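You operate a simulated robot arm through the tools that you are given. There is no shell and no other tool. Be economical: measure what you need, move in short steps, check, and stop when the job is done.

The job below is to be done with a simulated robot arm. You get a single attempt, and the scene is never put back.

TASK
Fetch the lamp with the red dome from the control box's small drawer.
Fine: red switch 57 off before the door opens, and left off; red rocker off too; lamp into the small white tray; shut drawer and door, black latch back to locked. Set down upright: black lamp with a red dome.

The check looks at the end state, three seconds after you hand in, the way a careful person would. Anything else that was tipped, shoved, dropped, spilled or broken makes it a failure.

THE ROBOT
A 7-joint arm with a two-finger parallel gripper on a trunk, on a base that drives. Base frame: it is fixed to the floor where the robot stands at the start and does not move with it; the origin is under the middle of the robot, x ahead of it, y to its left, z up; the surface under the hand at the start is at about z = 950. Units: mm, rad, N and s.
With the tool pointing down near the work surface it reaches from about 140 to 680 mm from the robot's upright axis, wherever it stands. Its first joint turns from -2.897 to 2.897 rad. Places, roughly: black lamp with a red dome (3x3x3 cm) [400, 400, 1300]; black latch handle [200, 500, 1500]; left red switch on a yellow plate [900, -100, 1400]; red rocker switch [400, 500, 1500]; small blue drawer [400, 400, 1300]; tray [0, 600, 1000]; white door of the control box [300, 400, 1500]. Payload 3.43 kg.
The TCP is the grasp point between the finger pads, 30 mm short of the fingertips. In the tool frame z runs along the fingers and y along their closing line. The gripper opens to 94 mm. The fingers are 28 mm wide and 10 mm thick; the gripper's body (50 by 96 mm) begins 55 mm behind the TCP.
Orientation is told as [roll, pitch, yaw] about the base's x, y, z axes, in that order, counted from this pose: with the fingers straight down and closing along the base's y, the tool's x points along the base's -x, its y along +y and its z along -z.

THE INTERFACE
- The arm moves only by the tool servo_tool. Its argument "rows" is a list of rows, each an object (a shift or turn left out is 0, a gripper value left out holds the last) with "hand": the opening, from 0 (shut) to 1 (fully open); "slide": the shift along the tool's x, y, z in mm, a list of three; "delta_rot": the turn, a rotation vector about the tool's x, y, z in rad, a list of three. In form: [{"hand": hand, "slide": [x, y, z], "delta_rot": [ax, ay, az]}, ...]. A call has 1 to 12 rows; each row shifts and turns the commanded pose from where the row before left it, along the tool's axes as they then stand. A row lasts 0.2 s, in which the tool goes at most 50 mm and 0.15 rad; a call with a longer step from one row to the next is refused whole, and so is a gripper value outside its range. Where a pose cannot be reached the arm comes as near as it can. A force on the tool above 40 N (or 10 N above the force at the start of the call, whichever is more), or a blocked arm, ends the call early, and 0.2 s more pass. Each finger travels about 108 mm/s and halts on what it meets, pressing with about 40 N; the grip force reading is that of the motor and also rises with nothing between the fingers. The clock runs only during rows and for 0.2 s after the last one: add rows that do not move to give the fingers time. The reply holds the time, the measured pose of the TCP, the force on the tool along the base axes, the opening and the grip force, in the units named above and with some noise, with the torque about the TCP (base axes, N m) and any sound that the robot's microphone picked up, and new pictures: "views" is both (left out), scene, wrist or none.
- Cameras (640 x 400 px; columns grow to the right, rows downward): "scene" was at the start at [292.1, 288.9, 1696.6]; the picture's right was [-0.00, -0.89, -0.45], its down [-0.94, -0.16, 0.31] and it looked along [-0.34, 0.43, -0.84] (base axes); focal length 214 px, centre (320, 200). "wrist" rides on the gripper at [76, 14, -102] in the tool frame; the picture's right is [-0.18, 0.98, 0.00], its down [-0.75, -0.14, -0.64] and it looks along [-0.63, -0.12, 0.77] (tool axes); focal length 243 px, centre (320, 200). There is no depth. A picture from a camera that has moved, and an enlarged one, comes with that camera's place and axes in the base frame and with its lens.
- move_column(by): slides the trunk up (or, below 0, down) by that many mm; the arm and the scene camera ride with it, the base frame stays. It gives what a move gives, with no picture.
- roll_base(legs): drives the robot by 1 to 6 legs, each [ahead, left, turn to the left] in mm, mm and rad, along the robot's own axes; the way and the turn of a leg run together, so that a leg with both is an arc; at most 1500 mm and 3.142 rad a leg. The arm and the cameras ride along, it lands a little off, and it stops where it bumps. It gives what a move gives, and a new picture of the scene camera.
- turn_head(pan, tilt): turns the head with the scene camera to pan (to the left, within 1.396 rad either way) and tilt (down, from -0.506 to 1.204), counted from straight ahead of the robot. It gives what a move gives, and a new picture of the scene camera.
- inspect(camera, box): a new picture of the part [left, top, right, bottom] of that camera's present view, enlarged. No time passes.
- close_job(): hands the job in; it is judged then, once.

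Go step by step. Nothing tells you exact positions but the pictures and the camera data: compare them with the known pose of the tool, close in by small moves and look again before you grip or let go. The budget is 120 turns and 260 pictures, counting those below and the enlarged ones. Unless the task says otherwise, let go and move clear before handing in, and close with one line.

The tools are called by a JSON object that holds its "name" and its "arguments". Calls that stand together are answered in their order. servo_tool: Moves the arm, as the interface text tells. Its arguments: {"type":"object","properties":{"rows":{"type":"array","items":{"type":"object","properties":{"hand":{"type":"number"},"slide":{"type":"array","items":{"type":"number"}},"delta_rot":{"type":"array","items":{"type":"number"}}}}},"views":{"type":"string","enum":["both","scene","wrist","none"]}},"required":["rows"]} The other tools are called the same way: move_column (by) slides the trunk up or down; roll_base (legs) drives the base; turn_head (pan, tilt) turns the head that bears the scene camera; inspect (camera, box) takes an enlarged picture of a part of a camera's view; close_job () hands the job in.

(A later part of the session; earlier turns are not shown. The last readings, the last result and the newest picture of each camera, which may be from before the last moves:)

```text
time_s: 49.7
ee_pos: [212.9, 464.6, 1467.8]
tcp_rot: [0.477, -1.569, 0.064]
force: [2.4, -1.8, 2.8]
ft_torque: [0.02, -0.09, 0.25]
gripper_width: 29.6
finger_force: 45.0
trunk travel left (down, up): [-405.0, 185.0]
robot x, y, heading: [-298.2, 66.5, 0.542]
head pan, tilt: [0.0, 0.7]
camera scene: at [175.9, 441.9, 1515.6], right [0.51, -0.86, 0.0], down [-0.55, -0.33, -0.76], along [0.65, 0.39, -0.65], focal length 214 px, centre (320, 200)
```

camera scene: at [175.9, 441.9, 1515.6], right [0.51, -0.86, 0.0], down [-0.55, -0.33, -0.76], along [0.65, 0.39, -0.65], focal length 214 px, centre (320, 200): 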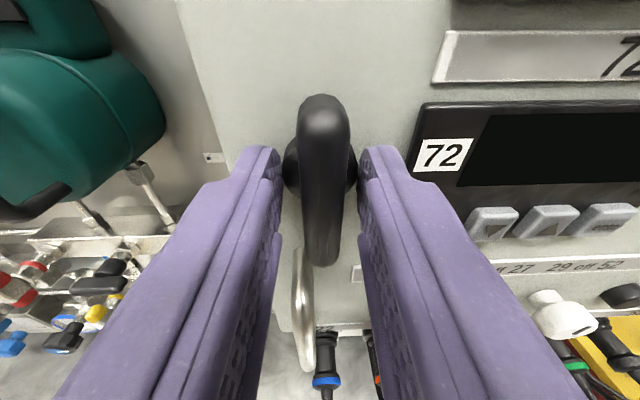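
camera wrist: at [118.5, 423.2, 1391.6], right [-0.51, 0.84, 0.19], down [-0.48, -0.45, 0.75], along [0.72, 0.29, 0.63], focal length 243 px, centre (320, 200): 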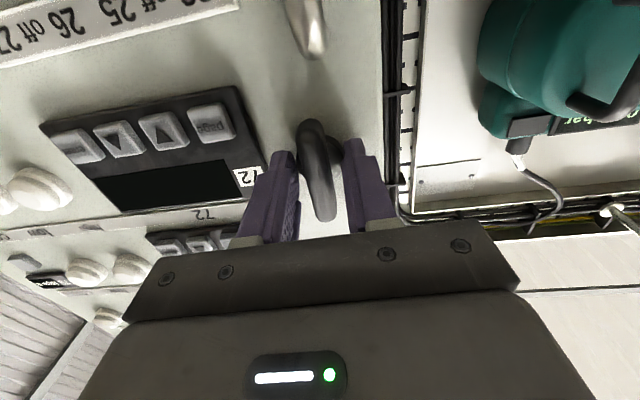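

The fingers closed on the round boss (30 mm), not the bar. I'll open, back out about 13 mm and re-close.

{"name": "servo_tool", "arguments": {"rows": [{"hand": 0.6}, {}, {"slide": [0, 0, -14]}, {"hand": 0.0}, {}, {}, {}], "views": "scene"}}

```text
time_s: 51.3
ee_pos: [200.3, 456.2, 1467.4]
tcp_rot: [0.472, -1.569, 0.071]
force: [-2.1, -2.8, 2.8]
ft_torque: [-0.12, -0.08, 0.58]
gripper_width: 14.4
finger_force: 45.3
trunk travel left (down, up): [-405.0, 185.0]
robot x, y, heading: [-298.4, 68.1, 0.54]
head pan, tilt: [0.0, 0.7]
camera scene: at [162.7, 433.0, 1515.4], right [0.51, -0.86, 0.0], down [-0.55, -0.33, -0.76], along [0.65, 0.39, -0.65], focal length 214 px, centre (320, 200)
```

scene: 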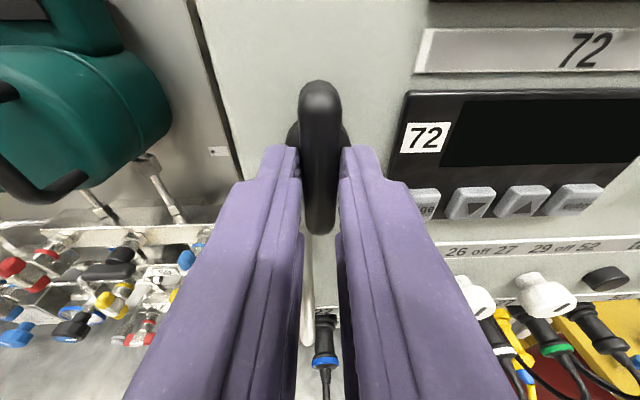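

The bar is gripped now (14 mm). I'll try a small twist to find which way it turns.

{"name": "servo_tool", "arguments": {"rows": [{"delta_rot": [0, 0, 0.1]}, {"delta_rot": [0, 0, 0.1]}, {"delta_rot": [0, 0, 0.1]}, {}], "views": "scene"}}

```text
time_s: 52.3
ee_pos: [200.9, 454.9, 1468.2]
tcp_rot: [1.564, -1.268, -1.022]
force: [0.3, -3.5, 0.4]
ft_torque: [-1.67, -0.61, 0.54]
gripper_width: 23.2
finger_force: 44.3
trunk travel left (down, up): [-405.0, 185.0]
robot x, y, heading: [-302.4, 62.6, 0.54]
head pan, tilt: [0.0, 0.7]
camera scene: at [169.7, 421.2, 1513.5], right [0.49, -0.82, -0.3], down [-0.67, -0.14, -0.73], along [0.56, 0.56, -0.62], focal length 214 px, centre (320, 200)
```

scene: 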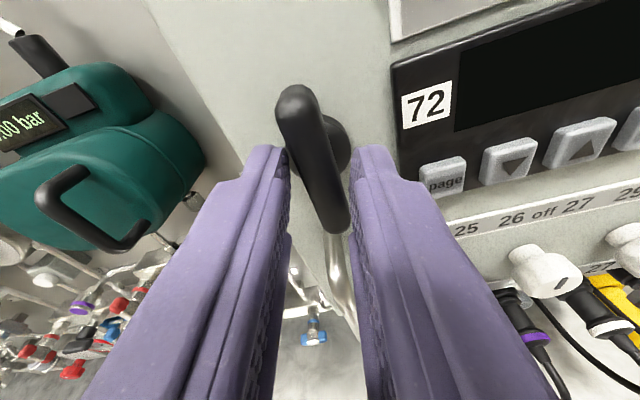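

It resists clockwise (the fingers were wedged open), so that is its stop. I'll turn counter-clockwise instead.

{"name": "servo_tool", "arguments": {"rows": [{"delta_rot": [0, 0, -0.15]}, {"delta_rot": [0, 0, -0.15]}, {"delta_rot": [0, 0, -0.13]}, {"delta_rot": [0, 0, -0.13]}, {"delta_rot": [0, 0, -0.13]}, {}], "views": "scene"}}

```text
time_s: 53.7
ee_pos: [200.2, 456.3, 1467.4]
tcp_rot: [-1.561, -1.179, 2.1]
force: [-0.5, -5.6, -4.3]
ft_torque: [0.04, 0.0, 0.6]
gripper_width: 14.3
finger_force: 45.4
trunk travel left (down, up): [-405.0, 185.0]
robot x, y, heading: [-300.9, 64.5, 0.545]
head pan, tilt: [0.0, 0.7]
camera scene: at [153.8, 448.0, 1511.7], right [0.48, -0.79, 0.38], down [-0.41, -0.58, -0.71], along [0.78, 0.18, -0.6], focal length 214 px, centre (320, 200)
```

scene: 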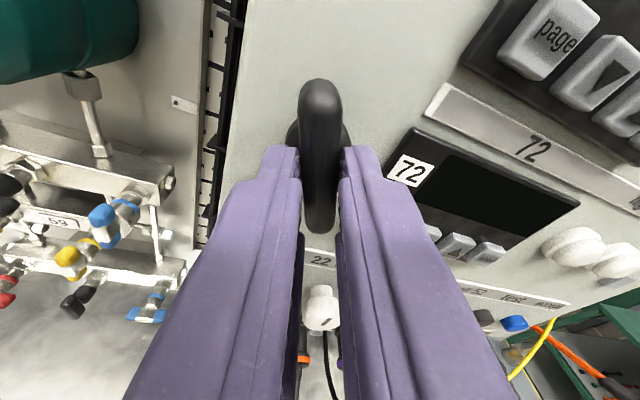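

It follows freely this way. Continuing to about 90°.

{"name": "servo_tool", "arguments": {"rows": [{"delta_rot": [0, 0, -0.13]}, {"delta_rot": [0, 0, -0.13]}, {"delta_rot": [0, 0, -0.13]}, {"delta_rot": [0, 0, -0.13]}, {"delta_rot": [0, 0, -0.13]}, {"delta_rot": [0, 0, -0.13]}, {"delta_rot": [0, 0, -0.13]}, {"delta_rot": [0, 0, -0.13]}, {"delta_rot": [0, 0, -0.13]}, {}], "views": "scene"}}

```text
time_s: 55.9
ee_pos: [199.8, 455.9, 1468.3]
tcp_rot: [-1.571, -0.011, 2.11]
force: [5.2, -4.6, 11.2]
ft_torque: [0.07, -0.19, -0.03]
gripper_width: 13.7
finger_force: 45.4
trunk travel left (down, up): [-405.0, 185.0]
robot x, y, heading: [-303.5, 63.4, 0.54]
head pan, tilt: [0.0, 0.7]
camera scene: at [139.0, 472.2, 1469.9], right [0.01, -0.01, 1.0], down [-0.16, -0.99, -0.01], along [0.99, -0.16, -0.01], focal length 214 px, centre (320, 200)
```

scene: 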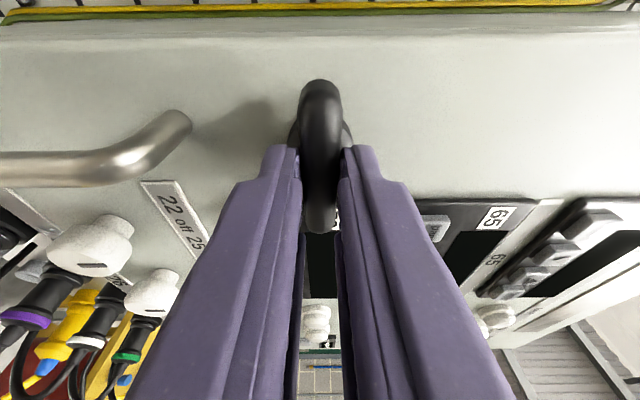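

{"name": "servo_tool", "arguments": {"rows": [{"delta_rot": [0, 0, -0.12]}, {}], "views": "none"}}

```text
time_s: 56.5
ee_pos: [200.9, 455.4, 1467.4]
tcp_rot: [-1.57, 0.109, 2.111]
force: [2.5, -2.9, 11.3]
ft_torque: [1.4, 0.51, 0.05]
gripper_width: 16.4
finger_force: 44.8
trunk travel left (down, up): [-405.0, 185.0]
robot x, y, heading: [-298.9, 60.7, 0.545]
head pan, tilt: [0.0, 0.7]
```

The latch hit its unlocked stop. I'll relax, release and back away, then square the gripper for the handle.

{"name": "servo_tool", "arguments": {"rows": [{"delta_rot": [0, 0, 0.1]}, {"hand": 1.0}, {}, {}, {"slide": [0, 0, -30]}, {"slide": [0, 0, -40]}, {"slide": [0, 0, -40]}, {}], "views": "none"}}

{"name": "servo_tool", "arguments": {"rows": [{"delta_rot": [0, 0, 0.14]}, {"delta_rot": [0, 0, 0.14]}, {"delta_rot": [0, 0, 0.14]}, {"delta_rot": [0, 0, 0.14]}, {"delta_rot": [0, 0, 0.14]}, {"delta_rot": [0, 0, 0.14]}, {"delta_rot": [0, 0, 0.14]}, {"delta_rot": [0, 0, 0.14]}, {"delta_rot": [0, 0, 0.14]}, {"delta_rot": [0, 0, 0.14]}, {"delta_rot": [0, 0, 0.14]}, {"delta_rot": [0, 0, 0.04]}], "views": "both"}}

```text
time_s: 58.3
ee_pos: [104.2, 401.1, 1466.0]
tcp_rot: [-1.567, 0.009, 2.113]
force: [0.0, 0.2, 0.0]
ft_torque: [0.03, 0.0, 0.0]
gripper_width: 93.9
finger_force: 0.1
trunk travel left (down, up): [-405.0, 185.0]
robot x, y, heading: [-301.1, 62.5, 0.541]
head pan, tilt: [0.0, 0.7]
```

```text
time_s: 60.9
ee_pos: [105.6, 399.6, 1466.9]
tcp_rot: [0.608, -1.569, -0.067]
force: [0.4, -0.6, 0.4]
ft_torque: [-0.05, -0.02, 0.04]
gripper_width: 93.8
finger_force: 0.0
trunk travel left (down, up): [-405.0, 185.0]
robot x, y, heading: [-303.3, 60.5, 0.543]
head pan, tilt: [0.0, 0.7]
camera scene: at [68.2, 376.7, 1514.8], right [0.51, -0.86, 0.0], down [-0.56, -0.33, -0.76], along [0.65, 0.39, -0.65], focal length 214 px, centre (320, 200)
camera wrist: at [10.7, 358.1, 1391.0], right [-0.5, 0.84, 0.19], down [-0.48, -0.45, 0.76], along [0.72, 0.29, 0.63], focal length 243 px, centre (320, 200)
```

scene: 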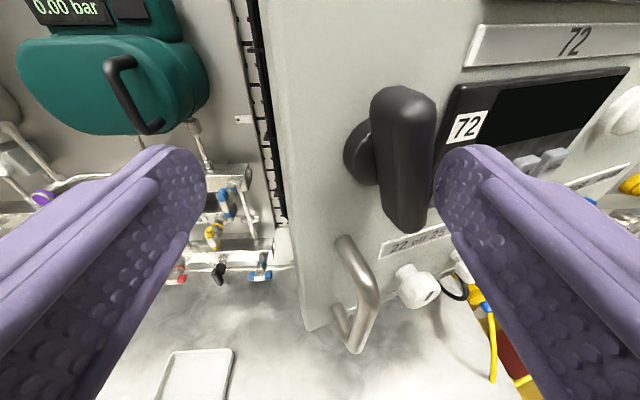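
wrist: 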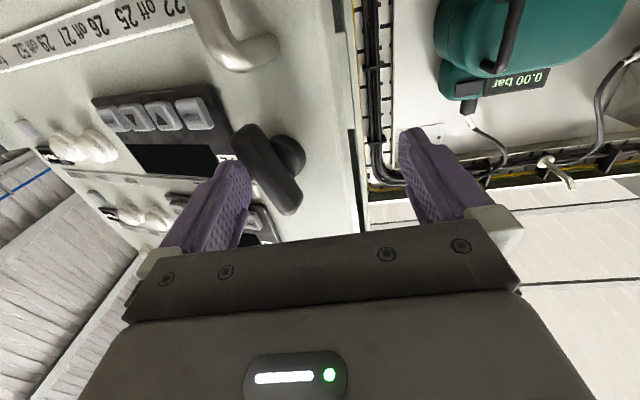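

The door already swung about 18° open when I withdrew, and the latch bar got turned upright again; I'll handle that when closing. Next I'll back up, move left of the door's edge and close the fingers to use them as a hook.

{"name": "servo_tool", "arguments": {"rows": [{"slide": [0, 0, -40]}, {"slide": [0, 35, 0], "hand": 0.0}, {"slide": [0, 35, 0]}, {}], "views": "none"}}

{"name": "turn_head", "arguments": {"pan": -0.2, "tilt": 0.4}}

```text
time_s: 61.4
ee_pos: [80.5, 378.4, 1465.7]
tcp_rot: [0.78, -1.562, -0.253]
force: [-0.3, 1.3, -0.4]
ft_torque: [-0.01, 0.0, -0.12]
gripper_width: 40.4
finger_force: 0.1
out of reach, approached as far as the arm can: row 1
trunk travel left (down, up): [-405.0, 185.0]
robot x, y, heading: [-299.5, 63.2, 0.536]
head pan, tilt: [0.0, 0.7]
stopped in row 2: the force on the tool passed its limit at 55 N (the readings are from after the stop); the commanded pose is now the measured one
```

```text
time_s: 62.2
ee_pos: [78.1, 379.4, 1466.5]
tcp_rot: [0.662, -1.565, -0.136]
force: [0.1, 0.1, -0.4]
ft_torque: [0.02, 0.0, -0.01]
gripper_width: 0.0
finger_force: 32.6
trunk travel left (down, up): [-405.0, 185.0]
robot x, y, heading: [-299.8, 59.8, 0.541]
head pan, tilt: [-0.201, 0.4]
camera scene: at [54.1, 344.4, 1541.5], right [0.32, -0.95, 0.0], down [-0.38, -0.12, -0.92], along [0.87, 0.29, -0.4], focal length 214 px, centre (320, 200)
```

scene: 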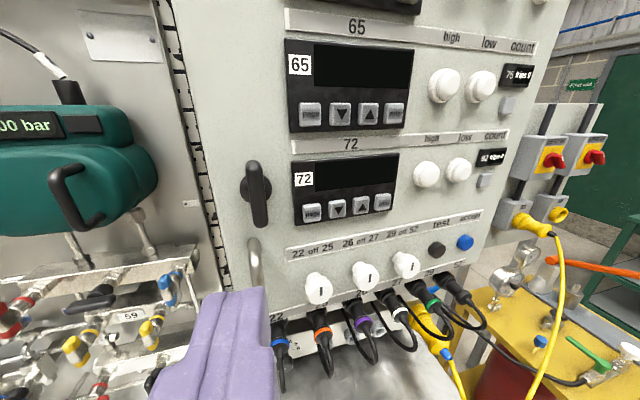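

Contact with the latch stopped that move; the fingers are closed now. I'll re-examine the door from here.

{"name": "turn_head", "arguments": {"pan": 0, "tilt": 0.45}}

{"name": "inspect", "arguments": {"camera": "wrist", "box": [0, 0, 640, 400]}}

```text
time_s: 62.9
ee_pos: [77.8, 380.5, 1467.1]
tcp_rot: [0.622, -1.563, -0.099]
force: [-0.6, 0.8, 0.4]
ft_torque: [0.02, 0.01, -0.01]
gripper_width: 0.2
finger_force: 33.4
trunk travel left (down, up): [-405.0, 185.0]
robot x, y, heading: [-298.7, 61.0, 0.535]
head pan, tilt: [0.0, 0.45]
camera scene: at [45.5, 361.3, 1537.0], right [0.5, -0.87, 0.0], down [-0.38, -0.22, -0.9], along [0.78, 0.45, -0.44], focal length 214 px, centre (320, 200)
```

scene: 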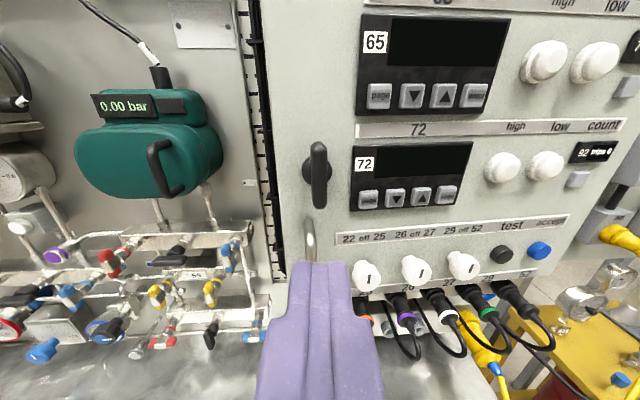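

```text
1.00 times, centred on (320, 200) of wrist (not enlarged: the box is as wide or as high as the picture)
camera zoom: at [-18.9, 340.4, 1391.2], right [-0.49, 0.85, 0.19], down [-0.48, -0.44, 0.76], along [0.73, 0.28, 0.63], focal length 243 px, centre (320, 200)
```

zoom: 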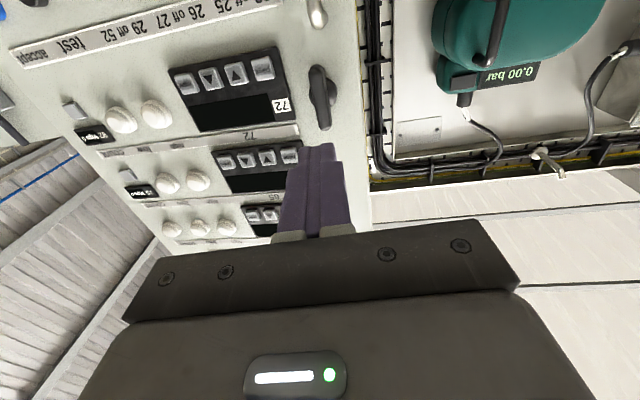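

The door was nudged nearly shut again but is still slightly ajar. I'll use the D-handle: lower to its height and open the hand.

{"name": "move_column", "arguments": {"by": -100}}

{"name": "servo_tool", "arguments": {"rows": [{"hand": 0.6}, {}], "views": "both"}}

```text
time_s: 64.2
ee_pos: [75.2, 380.0, 1367.7]
tcp_rot: [0.642, -1.564, -0.12]
force: [-0.1, -0.4, 0.0]
ft_torque: [-0.03, -0.02, -0.02]
gripper_width: 0.2
finger_force: 33.2
trunk travel left (down, up): [-305.0, 285.0]
robot x, y, heading: [-300.1, 60.3, 0.534]
head pan, tilt: [0.0, 0.45]
```

```text
time_s: 64.8
ee_pos: [77.7, 379.8, 1367.3]
tcp_rot: [0.615, -1.565, -0.094]
force: [0.2, -0.4, -0.2]
ft_torque: [0.03, -0.01, -0.03]
gripper_width: 56.3
finger_force: 0.1
trunk travel left (down, up): [-305.0, 285.0]
robot x, y, heading: [-298.4, 64.4, 0.538]
head pan, tilt: [0.0, 0.45]
camera scene: at [45.4, 361.4, 1437.0], right [0.5, -0.87, 0.0], down [-0.38, -0.22, -0.9], along [0.78, 0.45, -0.44], focal length 214 px, centre (320, 200)
camera wrist: at [-18.9, 340.4, 1291.2], right [-0.49, 0.85, 0.19], down [-0.48, -0.44, 0.76], along [0.73, 0.28, 0.63], focal length 243 px, centre (320, 200)
```

scene: 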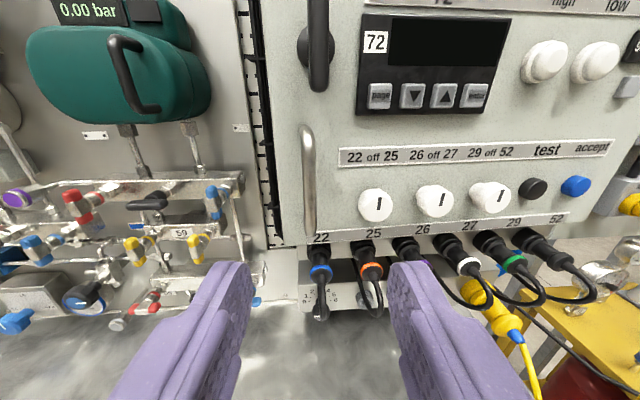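
wrist: 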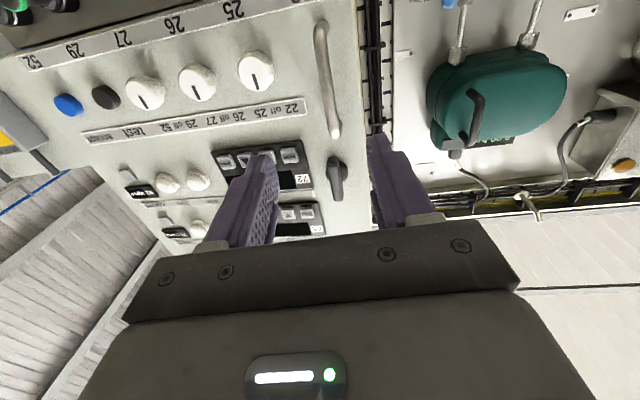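

Handle bar mid-point is about 182 mm ahead and 14 mm left. Moving in with the fingers either side of it, then closing.

{"name": "servo_tool", "arguments": {"rows": [{"slide": [4, 14, 30]}, {"slide": [2, 0, 40]}, {"slide": [0, 0, 40]}, {"slide": [0, 0, 35]}, {}], "views": "both"}}

```text
time_s: 66.0
ee_pos: [196.9, 462.2, 1361.2]
tcp_rot: [0.616, -1.565, -0.096]
force: [0.1, -0.6, 0.2]
ft_torque: [0.03, -0.01, -0.01]
gripper_width: 56.8
finger_force: 0.0
trunk travel left (down, up): [-305.0, 285.0]
robot x, y, heading: [-300.8, 59.9, 0.539]
head pan, tilt: [0.0, 0.45]
camera scene: at [164.8, 443.5, 1430.1], right [0.5, -0.87, 0.0], down [-0.38, -0.22, -0.9], along [0.78, 0.45, -0.44], focal length 214 px, centre (320, 200)
camera wrist: at [100.4, 422.5, 1284.3], right [-0.49, 0.85, 0.19], down [-0.48, -0.44, 0.76], along [0.73, 0.28, 0.63], focal length 243 px, centre (320, 200)
```

scene: 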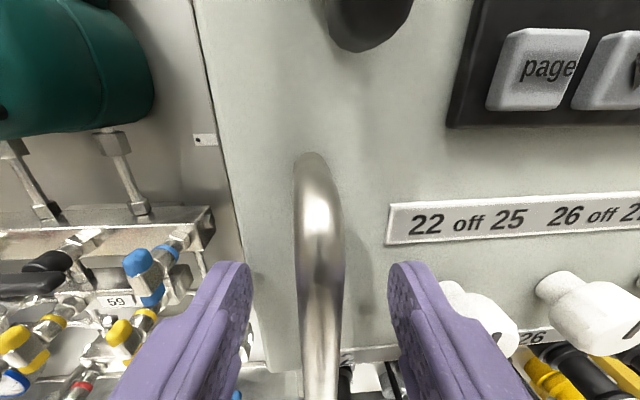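
wrist: 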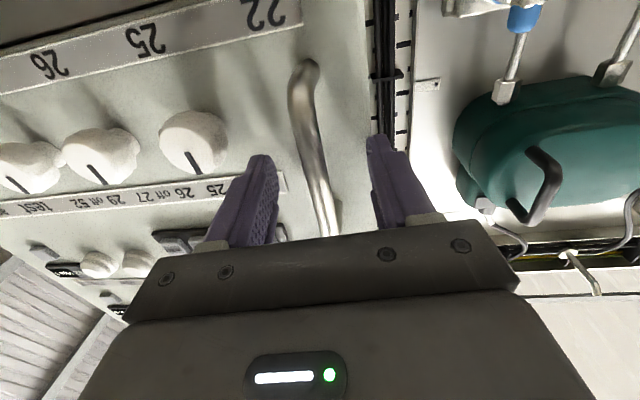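

Fingers straddle the handle bar. Moving in the last bit and closing.

{"name": "servo_tool", "arguments": {"rows": [{"slide": [0, 0, 18]}, {"hand": 0.0}, {}, {}], "views": "none"}}

{"name": "servo_tool", "arguments": {"rows": [{"slide": [0, -2, -20], "delta_rot": [-0.05, 0, 0]}, {"slide": [0, -2, -20], "delta_rot": [-0.05, 0, 0]}, {"slide": [0, -2, -20], "delta_rot": [-0.05, 0, 0]}, {"slide": [0, -2, -20], "delta_rot": [-0.05, 0, 0]}, {"slide": [0, -2, -20], "delta_rot": [-0.05, 0, 0]}, {"slide": [0, -2, -20], "delta_rot": [-0.05, 0, 0]}, {}], "views": "scene"}}

```text
time_s: 66.4
ee_pos: [194.7, 472.6, 1360.8]
tcp_rot: [0.017, -1.561, 0.517]
force: [-39.5, -10.1, 9.6]
ft_torque: [0.49, -0.78, 2.13]
gripper_width: 34.9
finger_force: 24.1
trunk travel left (down, up): [-305.0, 285.0]
robot x, y, heading: [-302.5, 60.5, 0.544]
head pan, tilt: [0.0, 0.45]
stopped in row 2: the force on the tool passed its limit at 55 N (the readings are from after the stop); the commanded pose is now the measured one
```

```text
time_s: 67.8
ee_pos: [131.2, 386.2, 1359.9]
tcp_rot: [0.818, -1.562, -0.036]
force: [12.3, -8.4, 12.9]
ft_torque: [-1.24, 0.03, -0.18]
gripper_width: 16.8
finger_force: 45.1
trunk travel left (down, up): [-305.0, 285.0]
robot x, y, heading: [-301.0, 56.0, 0.535]
head pan, tilt: [0.0, 0.45]
stopped in row 6: the force on the tool passed its limit at 52 N (the readings are from after the stop); the commanded pose is now the measured one
camera scene: at [105.8, 359.8, 1429.6], right [0.71, -0.71, -0.01], down [-0.32, -0.31, -0.9], along [0.63, 0.64, -0.44], focal length 214 px, centre (320, 200)
```

scene: 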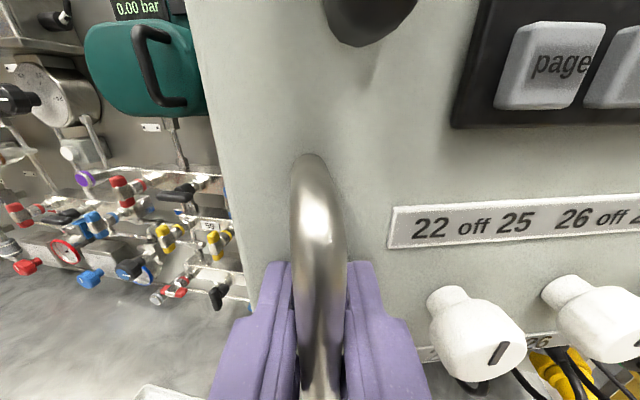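

The handle is gripped and the door is opening. I'll pull it a bit further.

{"name": "servo_tool", "arguments": {"rows": [{"slide": [0, -2, -18], "delta_rot": [-0.05, 0, 0]}, {"slide": [0, -2, -18], "delta_rot": [-0.05, 0, 0]}, {"slide": [0, -2, -18], "delta_rot": [-0.05, 0, 0]}, {"slide": [0, -2, -18], "delta_rot": [-0.05, 0, 0]}, {"slide": [0, -2, -18], "delta_rot": [-0.05, 0, 0]}, {}], "views": "scene"}}

```text
time_s: 68.7
ee_pos: [105.9, 341.2, 1359.1]
tcp_rot: [1.041, -1.564, -0.122]
force: [18.3, -7.7, 1.2]
ft_torque: [-1.41, 0.05, -0.17]
gripper_width: 16.2
finger_force: 45.1
out of reach, approached as far as the arm can: row 4
trunk travel left (down, up): [-305.0, 285.0]
robot x, y, heading: [-296.0, 60.6, 0.53]
head pan, tilt: [0.0, 0.45]
stopped in row 4: the force on the tool passed its limit at 42 N (the readings are from after the stop); the commanded pose is now the measured one
camera scene: at [83.5, 311.1, 1429.6], right [0.8, -0.61, -0.01], down [-0.27, -0.35, -0.9], along [0.54, 0.72, -0.44], focal length 214 px, centre (320, 200)
```

scene: 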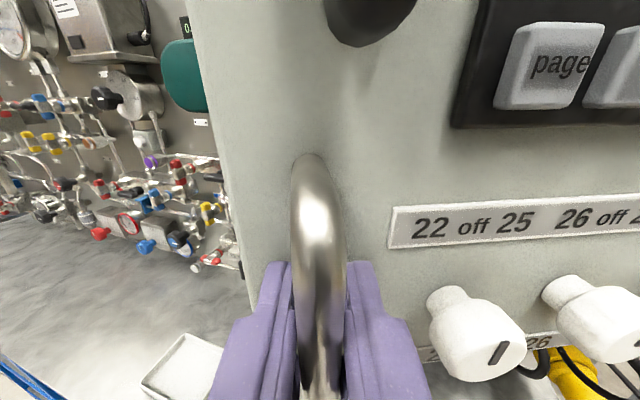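

The arm is at its near limit with the door about 22° open. I'll release the handle, back the base off a little, and look at the gap.

{"name": "servo_tool", "arguments": {"rows": [{"hand": 1.0}, {}, {}], "views": "none"}}

{"name": "roll_base", "arguments": {"legs": [[-120, 0, 0]]}}

```text
time_s: 69.5
ee_pos: [100.5, 344.4, 1361.5]
tcp_rot: [1.12, -1.564, -0.192]
force: [0.1, -1.5, 0.3]
ft_torque: [0.01, 0.01, 0.02]
gripper_width: 94.0
finger_force: 0.0
trunk travel left (down, up): [-305.0, 285.0]
robot x, y, heading: [-298.9, 62.6, 0.533]
head pan, tilt: [0.0, 0.45]
```

```text
time_s: 70.7
ee_pos: [-4.2, 283.4, 1361.2]
tcp_rot: [1.246, -1.564, -0.318]
force: [-0.3, -0.2, 1.3]
ft_torque: [0.0, 0.02, -0.01]
gripper_width: 94.0
finger_force: 0.1
trunk travel left (down, up): [-305.0, 285.0]
robot x, y, heading: [-401.1, -0.0, 0.542]
head pan, tilt: [0.0, 0.45]
camera scene: at [-27.2, 252.6, 1430.9], right [0.8, -0.6, -0.01], down [-0.27, -0.35, -0.9], along [0.54, 0.72, -0.44], focal length 214 px, centre (320, 200)
```

scene: 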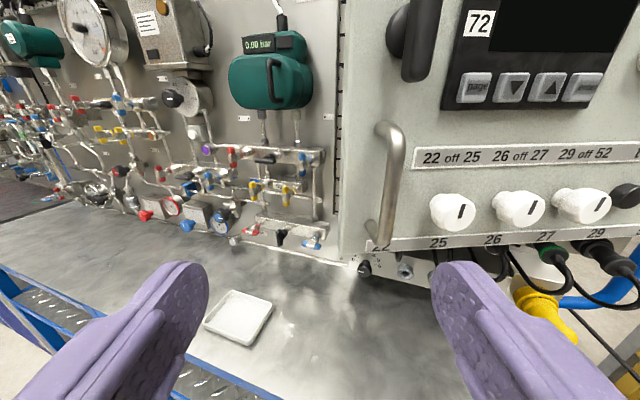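

The door is still ajar and the handle is about 112 mm ahead and 46 mm right of the tool axis. With more room now, I'll regrip the handle and pull further.

{"name": "servo_tool", "arguments": {"rows": [{"slide": [0, -24, 20]}, {"slide": [0, -22, 30]}, {"slide": [0, 0, 30]}, {"slide": [0, 0, 15]}, {}], "views": "both"}}

```text
time_s: 71.9
ee_pos: [90.5, 330.2, 1359.3]
tcp_rot: [1.112, -1.564, -0.185]
force: [0.0, -0.4, 0.7]
ft_torque: [0.0, 0.01, 0.01]
gripper_width: 93.9
finger_force: 0.0
trunk travel left (down, up): [-305.0, 285.0]
robot x, y, heading: [-403.3, -1.3, 0.538]
head pan, tilt: [0.0, 0.45]
camera scene: at [68.6, 299.7, 1429.8], right [0.8, -0.6, -0.01], down [-0.27, -0.35, -0.9], along [0.54, 0.72, -0.44], focal length 214 px, centre (320, 200)
camera wrist: at [17.2, 255.5, 1283.8], right [-0.79, 0.59, 0.19], down [-0.27, -0.6, 0.75], along [0.56, 0.54, 0.63], focal length 243 px, centre (320, 200)
```

scene: 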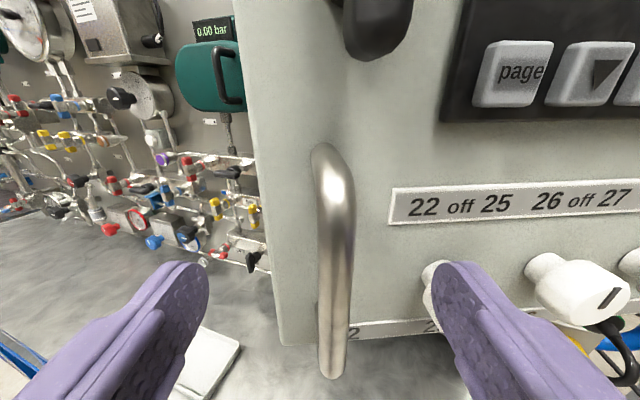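
wrist: 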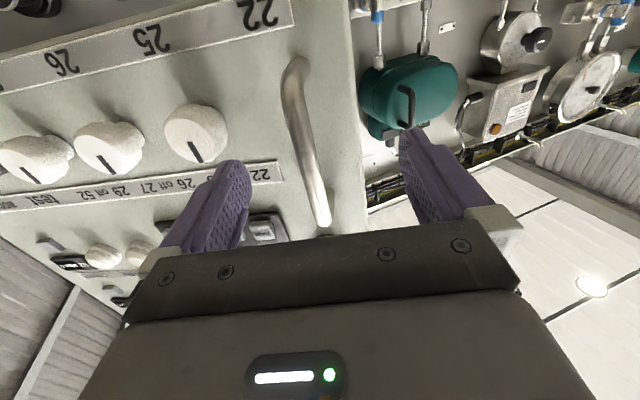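

{"name": "servo_tool", "arguments": {"rows": [{"slide": [0, -6, 20]}, {"hand": 0.3}, {"hand": 0.0}, {}, {}], "views": "none"}}

{"name": "servo_tool", "arguments": {"rows": [{"slide": [0, -4, -18], "delta_rot": [-0.04, 0, 0]}, {"slide": [0, -4, -18], "delta_rot": [-0.04, 0, 0]}, {"slide": [0, -4, -18], "delta_rot": [-0.04, 0, 0]}, {"slide": [0, -4, -18], "delta_rot": [-0.04, 0, 0]}, {"slide": [0, -4, -18], "delta_rot": [-0.04, 0, 0]}, {"slide": [0, -4, -18], "delta_rot": [-0.04, 0, 0]}, {}], "views": "scene"}}

```text
time_s: 73.1
ee_pos: [98.3, 354.8, 1360.0]
tcp_rot: [1.025, -1.565, -0.072]
force: [-9.0, 9.9, -0.9]
ft_torque: [0.17, -1.18, 2.4]
gripper_width: 40.4
finger_force: 44.9
trunk travel left (down, up): [-305.0, 285.0]
robot x, y, heading: [-403.1, -0.5, 0.542]
head pan, tilt: [0.0, 0.45]
stopped in row 5: the force on the tool passed its limit at 41 N (the readings are from after the stop); the commanded pose is now the measured one
```

```text
time_s: 74.1
ee_pos: [73.2, 292.3, 1359.4]
tcp_rot: [1.771, -1.563, -0.67]
force: [-12.5, 9.4, 7.0]
ft_torque: [1.11, -1.07, 2.04]
gripper_width: 40.5
finger_force: 44.3
trunk travel left (down, up): [-305.0, 285.0]
robot x, y, heading: [-405.8, 1.4, 0.541]
head pan, tilt: [0.0, 0.45]
stopped in row 4: the force on the tool passed its limit at 42 N (the readings are from after the stop); the commanded pose is now the measured one
camera scene: at [56.9, 258.3, 1429.6], right [0.89, -0.45, -0.01], down [-0.2, -0.38, -0.9], along [0.41, 0.8, -0.43], focal length 214 px, centre (320, 200)
```

scene: 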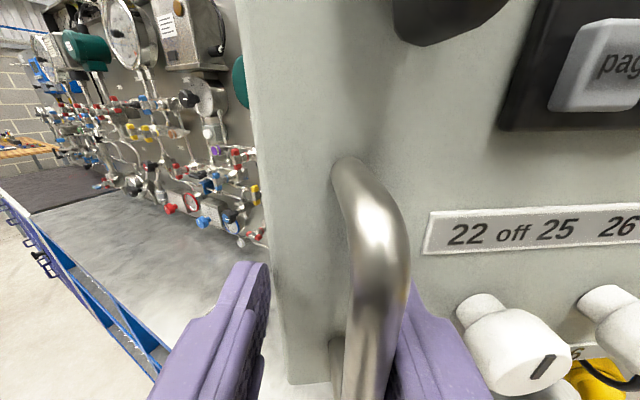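

It's clamped between the door edge and the handle bar, and the door keeps coming. Continue the arc gently.

{"name": "servo_tool", "arguments": {"rows": [{"slide": [0, -6, -16], "delta_rot": [-0.05, 0, 0]}, {"slide": [0, -6, -16], "delta_rot": [-0.05, 0, 0]}, {"slide": [0, -6, -16], "delta_rot": [-0.05, 0, 0]}, {"slide": [0, -6, -16], "delta_rot": [-0.05, 0, 0]}, {"slide": [0, -6, -16], "delta_rot": [-0.05, 0, 0]}, {"slide": [0, -6, -16], "delta_rot": [-0.05, 0, 0]}, {"slide": [0, -6, -16], "delta_rot": [-0.05, 0, 0]}, {"slide": [0, -6, -16], "delta_rot": [-0.05, 0, 0]}], "views": "both"}}

```text
time_s: 74.6
ee_pos: [70.1, 278.9, 1359.1]
tcp_rot: [1.884, -1.561, -0.721]
force: [-14.5, 9.5, 7.0]
ft_torque: [1.33, -1.05, 1.96]
gripper_width: 40.1
finger_force: 45.0
trunk travel left (down, up): [-305.0, 285.0]
robot x, y, heading: [-405.5, -1.0, 0.541]
head pan, tilt: [0.0, 0.45]
stopped in row 2: the force on the tool passed its limit at 43 N (the readings are from after the stop); the commanded pose is now the measured one
camera scene: at [55.6, 244.5, 1429.4], right [0.92, -0.4, -0.01], down [-0.18, -0.39, -0.9], along [0.36, 0.83, -0.43], focal length 214 px, centre (320, 200)
camera wrist: at [15.5, 190.6, 1283.2], right [-0.9, 0.39, 0.19], down [-0.12, -0.65, 0.75], along [0.42, 0.65, 0.63], focal length 243 px, centre (320, 200)
```

scene: 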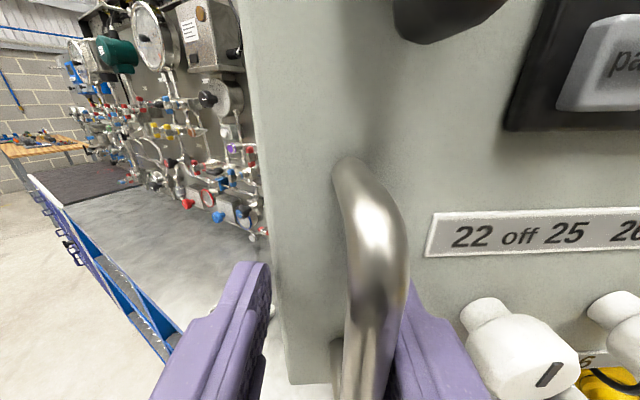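
wrist: 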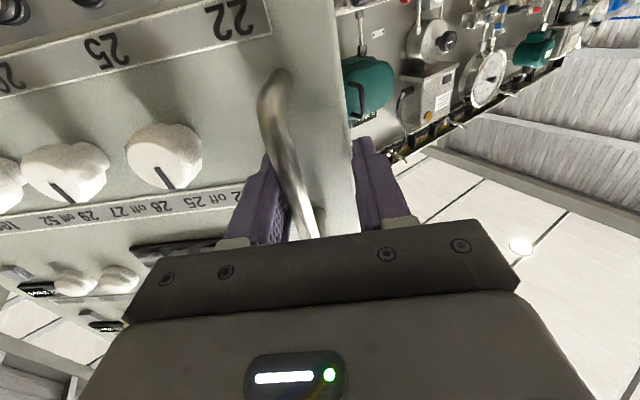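

The left finger is just outside the door's edge. I'll release, back straight out with the base, and then insert the closed fingers behind the edge.

{"name": "servo_tool", "arguments": {"rows": [{"hand": 1.0}, {}, {}], "views": "none"}}

{"name": "roll_base", "arguments": {"legs": [[-73, -52, 0]]}}

{"name": "servo_tool", "arguments": {"rows": [{"hand": 0.0, "slide": [0, 40, 0]}, {"slide": [0, 35, 0]}, {}, {}], "views": "both"}}

```text
time_s: 75.4
ee_pos: [75.8, 273.8, 1358.8]
tcp_rot: [1.399, -1.558, -0.249]
force: [0.1, 0.3, -0.7]
ft_torque: [0.03, -0.02, -0.03]
gripper_width: 94.1
finger_force: 0.0
trunk travel left (down, up): [-305.0, 285.0]
robot x, y, heading: [-405.4, 2.8, 0.545]
head pan, tilt: [0.0, 0.45]
```

```text
time_s: 76.5
ee_pos: [37.5, 190.5, 1358.3]
tcp_rot: [1.543, -1.561, -0.391]
force: [-0.2, -1.1, -0.1]
ft_torque: [-0.04, 0.01, 0.02]
gripper_width: 94.0
finger_force: 0.2
trunk travel left (down, up): [-305.0, 285.0]
robot x, y, heading: [-442.9, -81.2, 0.546]
head pan, tilt: [0.0, 0.45]
camera scene: at [23.8, 156.4, 1428.1], right [0.91, -0.41, -0.01], down [-0.19, -0.39, -0.9], along [0.36, 0.82, -0.44], focal length 214 px, centre (320, 200)
```

scene: 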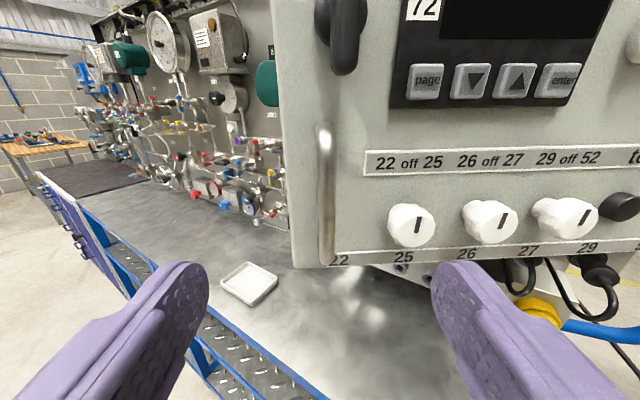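

```text
time_s: 77.5
ee_pos: [-31.6, 223.9, 1359.9]
tcp_rot: [1.42, -1.559, -0.272]
force: [0.0, -0.1, -0.2]
ft_torque: [0.01, -0.04, 0.03]
gripper_width: 0.2
finger_force: 32.8
trunk travel left (down, up): [-305.0, 285.0]
robot x, y, heading: [-440.5, -83.2, 0.543]
head pan, tilt: [0.0, 0.45]
camera scene: at [-46.4, 188.8, 1428.7], right [0.91, -0.41, -0.01], down [-0.19, -0.39, -0.9], along [0.36, 0.82, -0.44], focal length 214 px, centre (320, 200)
camera wrist: at [-87.8, 134.9, 1282.7], right [-0.89, 0.4, 0.2], down [-0.13, -0.65, 0.75], along [0.43, 0.65, 0.63], focal length 243 px, centre (320, 200)
```

scene: 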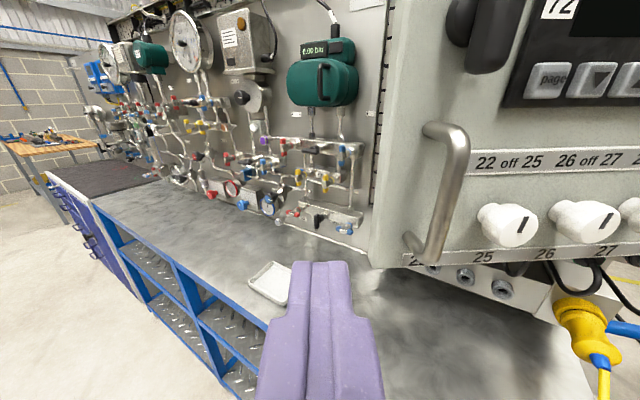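
wrist: 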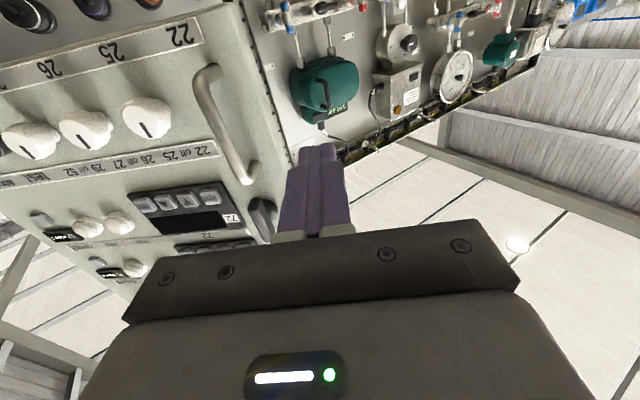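

The door edge is about 50 mm to the right and 124 mm ahead. I'll advance past it and rotate the fingers behind the door.

{"name": "servo_tool", "arguments": {"rows": [{"slide": [0, -3, 35]}, {"slide": [0, -3, 35]}, {"slide": [0, -3, 35]}, {"slide": [0, 0, 35]}, {"slide": [0, 0, 30]}, {}], "views": "both"}}

```text
time_s: 78.9
ee_pos: [47.7, 373.6, 1359.2]
tcp_rot: [1.428, -1.559, -0.278]
force: [-0.4, 0.1, 0.8]
ft_torque: [0.05, 0.02, 0.02]
gripper_width: 0.2
finger_force: 33.1
trunk travel left (down, up): [-305.0, 285.0]
robot x, y, heading: [-442.9, -82.1, 0.543]
head pan, tilt: [0.0, 0.45]
camera scene: at [32.9, 339.0, 1429.0], right [0.91, -0.41, -0.01], down [-0.19, -0.39, -0.9], along [0.36, 0.82, -0.44], focal length 214 px, centre (320, 200)
camera wrist: at [-8.5, 285.2, 1283.1], right [-0.89, 0.4, 0.2], down [-0.13, -0.65, 0.75], along [0.43, 0.65, 0.63], focal length 243 px, centre (320, 200)
```

scene: 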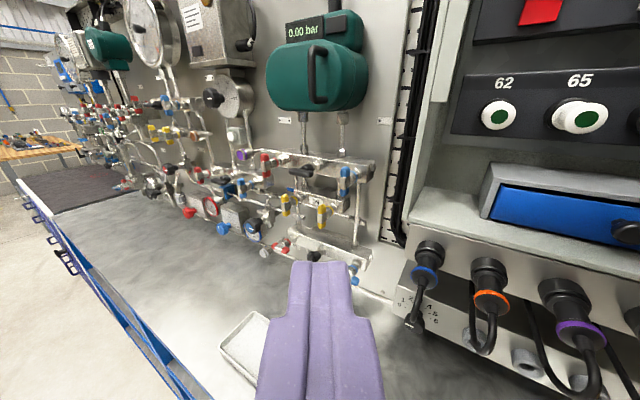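
wrist: 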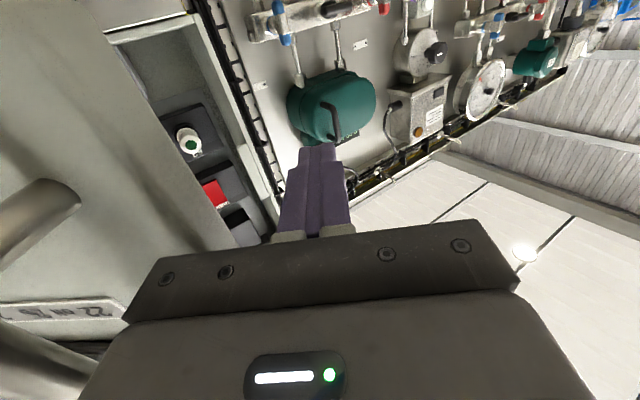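

Now I can see inside: the red rocker and blue drawer. The fingers are past the edge, so I'll rotate them behind the door and push it right.

{"name": "servo_tool", "arguments": {"rows": [{"delta_rot": [0.12, 0, 0]}, {"delta_rot": [0.12, 0, 0]}, {"delta_rot": [0.12, 0, 0]}, {"delta_rot": [0.12, 0, 0]}, {"delta_rot": [0.12, 0, 0]}, {}], "views": "scene"}}

{"name": "servo_tool", "arguments": {"rows": [{"slide": [0, -25, -15]}, {"slide": [0, -25, -15]}, {"slide": [0, -25, -20]}, {"slide": [0, -25, -20]}, {"slide": [0, -25, -20]}, {}], "views": "both"}}

```text
time_s: 80.3
ee_pos: [48.7, 373.8, 1358.2]
tcp_rot: [0.817, -1.558, -0.269]
force: [0.1, -0.1, -0.4]
ft_torque: [0.0, -0.01, 0.01]
gripper_width: 0.0
finger_force: 32.9
trunk travel left (down, up): [-305.0, 285.0]
robot x, y, heading: [-440.6, -81.7, 0.546]
head pan, tilt: [0.0, 0.45]
camera scene: at [17.0, 354.1, 1428.7], right [0.52, -0.85, -0.01], down [-0.38, -0.22, -0.9], along [0.76, 0.47, -0.44], focal length 214 px, centre (320, 200)
```

scene: 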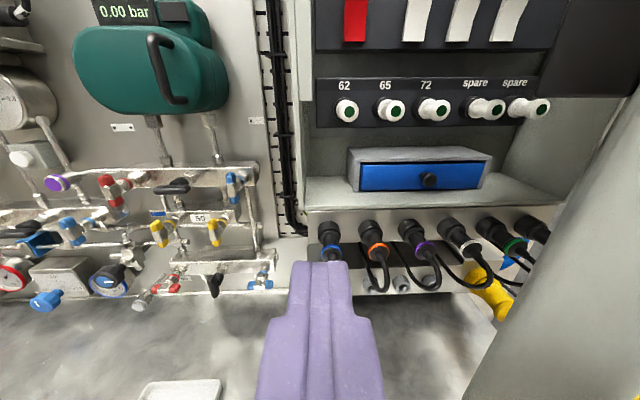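

```text
time_s: 81.1
ee_pos: [42.1, 289.8, 1356.4]
tcp_rot: [0.674, -1.556, -0.114]
force: [0.2, 1.6, 0.1]
ft_torque: [-0.06, 0.03, 0.02]
gripper_width: 0.0
finger_force: 32.9
trunk travel left (down, up): [-305.0, 285.0]
robot x, y, heading: [-439.4, -82.0, 0.54]
head pan, tilt: [0.0, 0.45]
stopped in row 4: the force on the tool passed its limit at 43 N (the readings are from after the stop); the commanded pose is now the measured one
camera scene: at [12.3, 269.5, 1426.4], right [0.53, -0.85, -0.01], down [-0.38, -0.23, -0.9], along [0.76, 0.48, -0.45], focal length 214 px, centre (320, 200)
camera wrist: at [-52.3, 246.1, 1281.0], right [-0.52, 0.83, 0.19], down [-0.46, -0.46, 0.76], along [0.72, 0.31, 0.62], focal length 243 px, centre (320, 200)
```

scene: 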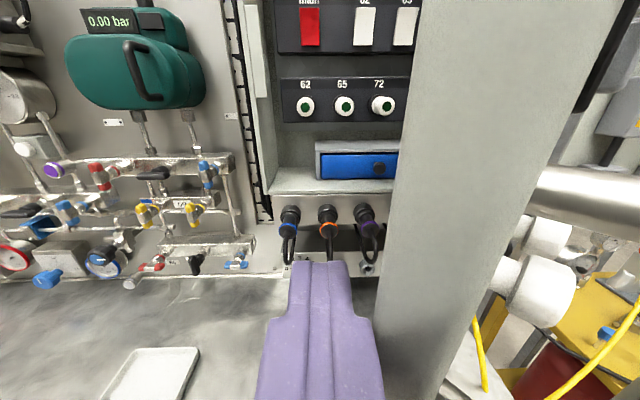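
wrist: 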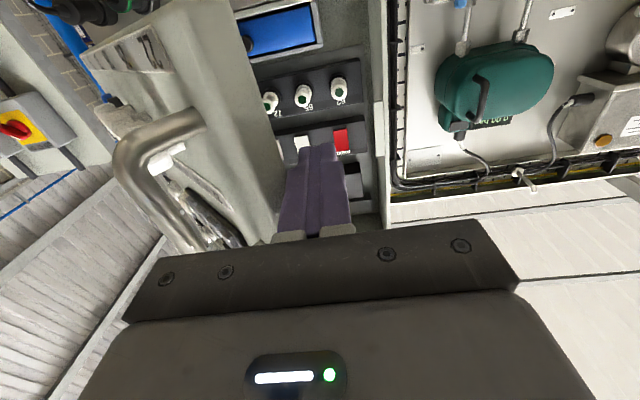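

The door is swinging open. Continue pushing more gently to the right.

{"name": "servo_tool", "arguments": {"rows": [{"slide": [0, -12, 0]}, {"slide": [0, -12, 0]}, {"slide": [0, -14, 0]}, {"slide": [0, -14, 0]}, {"slide": [0, -14, 0]}, {"slide": [0, -14, 0]}, {"slide": [0, -14, 0]}, {"slide": [0, -14, 0]}, {"slide": [0, -14, 0]}, {"slide": [0, -14, 0]}], "views": "scene"}}

```text
time_s: 81.7
ee_pos: [40.3, 280.5, 1357.5]
tcp_rot: [0.463, -1.559, 0.121]
force: [-21.2, 4.7, 5.5]
ft_torque: [-0.12, -0.35, -0.18]
gripper_width: 0.1
finger_force: 33.1
trunk travel left (down, up): [-305.0, 285.0]
robot x, y, heading: [-442.3, -80.5, 0.556]
head pan, tilt: [0.0, 0.45]
stopped in row 3: the force on the tool passed its limit at 46 N (the readings are from after the stop); the commanded pose is now the measured one
camera scene: at [10.4, 259.9, 1427.4], right [0.55, -0.83, 0.0], down [-0.37, -0.24, -0.9], along [0.75, 0.5, -0.44], focal length 214 px, centre (320, 200)
```

scene: 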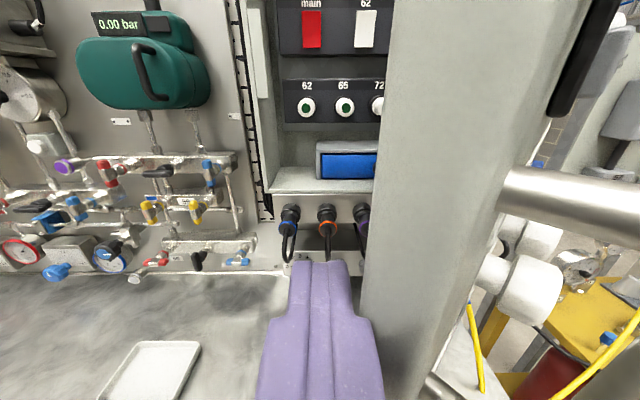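

The door edge is now touching the gripper's body front, so I need to come back before moving right further.

{"name": "servo_tool", "arguments": {"rows": [{"slide": [0, 5, -20]}, {"slide": [0, -5, -25]}, {"slide": [0, -15, -20]}, {"slide": [0, -20, -15]}, {"slide": [0, -20, -15]}, {"slide": [0, -20, -10]}, {}], "views": "scene"}}

```text
time_s: 83.3
ee_pos: [0.7, 158.3, 1357.0]
tcp_rot: [0.455, -1.556, 0.121]
force: [-0.3, 0.2, -0.1]
ft_torque: [0.0, -0.02, -0.06]
gripper_width: 0.1
finger_force: 32.9
trunk travel left (down, up): [-305.0, 285.0]
robot x, y, heading: [-438.5, -80.2, 0.544]
head pan, tilt: [0.0, 0.45]
camera scene: at [-28.6, 137.5, 1427.1], right [0.55, -0.84, -0.01], down [-0.38, -0.24, -0.89], along [0.75, 0.49, -0.45], focal length 214 px, centre (320, 200)
```

scene: 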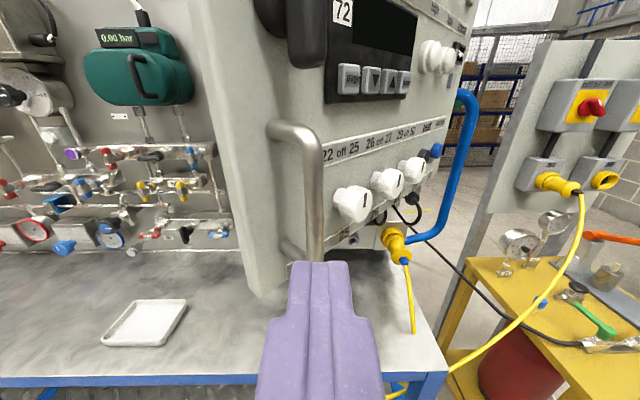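

I slipped out in front; the door is now about 52° open. I'll go left around the edge, re-enter, and follow the edge's arc: right while backing.

{"name": "servo_tool", "arguments": {"rows": [{"slide": [0, 40, -5]}, {"slide": [0, 40, 5]}, {"slide": [0, 0, 40]}, {"slide": [0, 0, 40]}, {"slide": [0, -14, 0]}, {"slide": [0, -14, 0]}, {}], "views": "scene"}}

```text
time_s: 84.9
ee_pos: [36.1, 249.9, 1360.4]
tcp_rot: [0.205, -1.559, 0.378]
force: [-39.3, 7.2, -6.3]
ft_torque: [-0.02, -0.44, -0.31]
gripper_width: 0.0
finger_force: 32.7
out of reach, approached as far as the arm can: row 1
trunk travel left (down, up): [-305.0, 285.0]
robot x, y, heading: [-442.6, -81.3, 0.546]
head pan, tilt: [0.0, 0.45]
camera scene: at [4.2, 230.1, 1430.1], right [0.55, -0.84, 0.0], down [-0.37, -0.24, -0.9], along [0.75, 0.49, -0.45], focal length 214 px, centre (320, 200)
```

scene: 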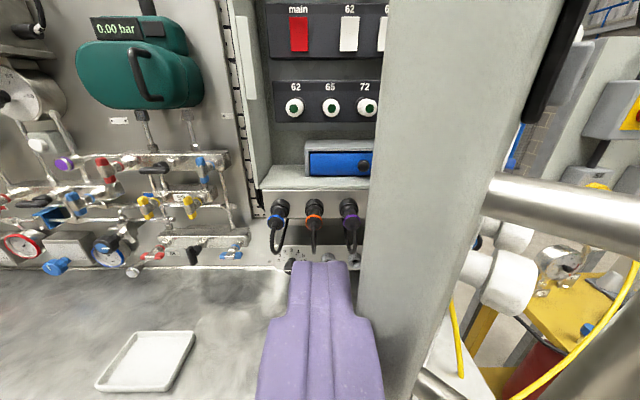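

{"name": "servo_tool", "arguments": {"rows": [{"slide": [0, 0, -18]}, {"slide": [0, -12, -6]}, {"slide": [0, -12, -6]}, {"slide": [0, -14, -7]}, {"slide": [0, -14, -7]}, {"slide": [0, -14, -7]}, {"slide": [0, -14, -6]}, {"slide": [0, -14, -5]}, {}], "views": "scene"}}

```text
time_s: 86.6
ee_pos: [30.2, 142.5, 1357.4]
tcp_rot: [0.42, -1.557, 0.162]
force: [-30.3, -3.2, 7.9]
ft_torque: [0.02, -0.49, -0.28]
gripper_width: 0.1
finger_force: 32.7
trunk travel left (down, up): [-305.0, 285.0]
robot x, y, heading: [-444.0, -84.1, 0.545]
head pan, tilt: [0.0, 0.45]
stopped in row 8: the force on the tool passed its limit at 51 N (the readings are from after the stop); the commanded pose is now the measured one
camera scene: at [-0.2, 122.5, 1427.7], right [0.55, -0.84, -0.01], down [-0.38, -0.24, -0.89], along [0.75, 0.49, -0.45], focal length 214 px, centre (320, 200)
```

scene: 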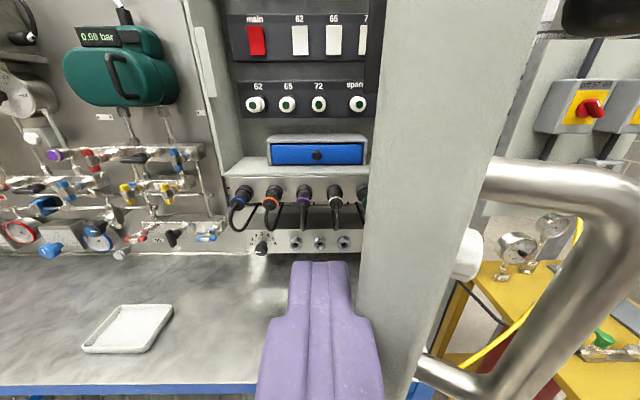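

Good progress; the whole inside is nearly clear. Same again: ease back, then push right.

{"name": "servo_tool", "arguments": {"rows": [{"slide": [0, 0, -18]}, {"slide": [0, -12, -4]}, {"slide": [0, -12, -4]}, {"slide": [0, -14, -4]}, {"slide": [0, -14, -4]}, {"slide": [0, -14, -3]}, {"slide": [0, -14, -2]}, {"slide": [0, -14, -2]}, {"slide": [0, -14, 0]}, {}], "views": "scene"}}

```text
time_s: 88.8
ee_pos: [57.4, 28.0, 1355.8]
tcp_rot: [0.435, -1.553, 0.143]
force: [-30.4, -11.8, -10.2]
ft_torque: [0.25, -0.37, -0.46]
gripper_width: 0.0
finger_force: 32.9
trunk travel left (down, up): [-305.0, 285.0]
robot x, y, heading: [-443.9, -82.5, 0.549]
head pan, tilt: [0.0, 0.45]
camera scene: at [26.8, 7.8, 1426.0], right [0.55, -0.84, -0.01], down [-0.38, -0.24, -0.89], along [0.75, 0.49, -0.45], focal length 214 px, centre (320, 200)
```

scene: 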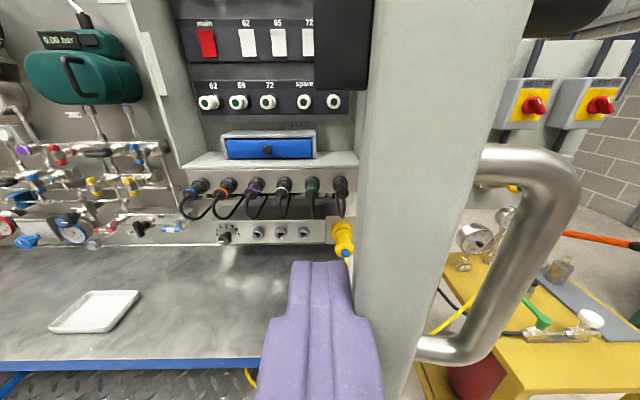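

{"name": "servo_tool", "arguments": {"rows": [{"slide": [0, 0, -15]}, {"slide": [0, -12, 0]}, {"slide": [0, -14, 2]}, {"slide": [0, -14, 2]}, {"slide": [0, -14, 3]}, {"slide": [0, -14, 4]}, {"slide": [0, -14, 4]}, {}], "views": "scene"}}

```text
time_s: 90.3
ee_pos: [89.1, -38.8, 1355.9]
tcp_rot: [0.503, -1.549, 0.061]
force: [-20.8, -12.8, 5.3]
ft_torque: [0.17, -0.37, -0.21]
gripper_width: 0.0
finger_force: 33.0
trunk travel left (down, up): [-305.0, 285.0]
robot x, y, heading: [-443.8, -83.2, 0.546]
head pan, tilt: [0.0, 0.45]
stopped in row 7: the force on the tool passed its limit at 50 N (the readings are from after the stop); the commanded pose is now the measured one
camera scene: at [59.4, -58.3, 1425.7], right [0.54, -0.84, -0.01], down [-0.39, -0.23, -0.89], along [0.75, 0.48, -0.45], focal length 214 px, centre (320, 200)
```

scene: 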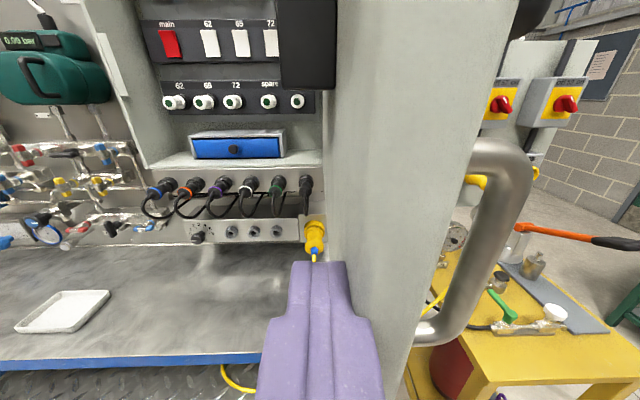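

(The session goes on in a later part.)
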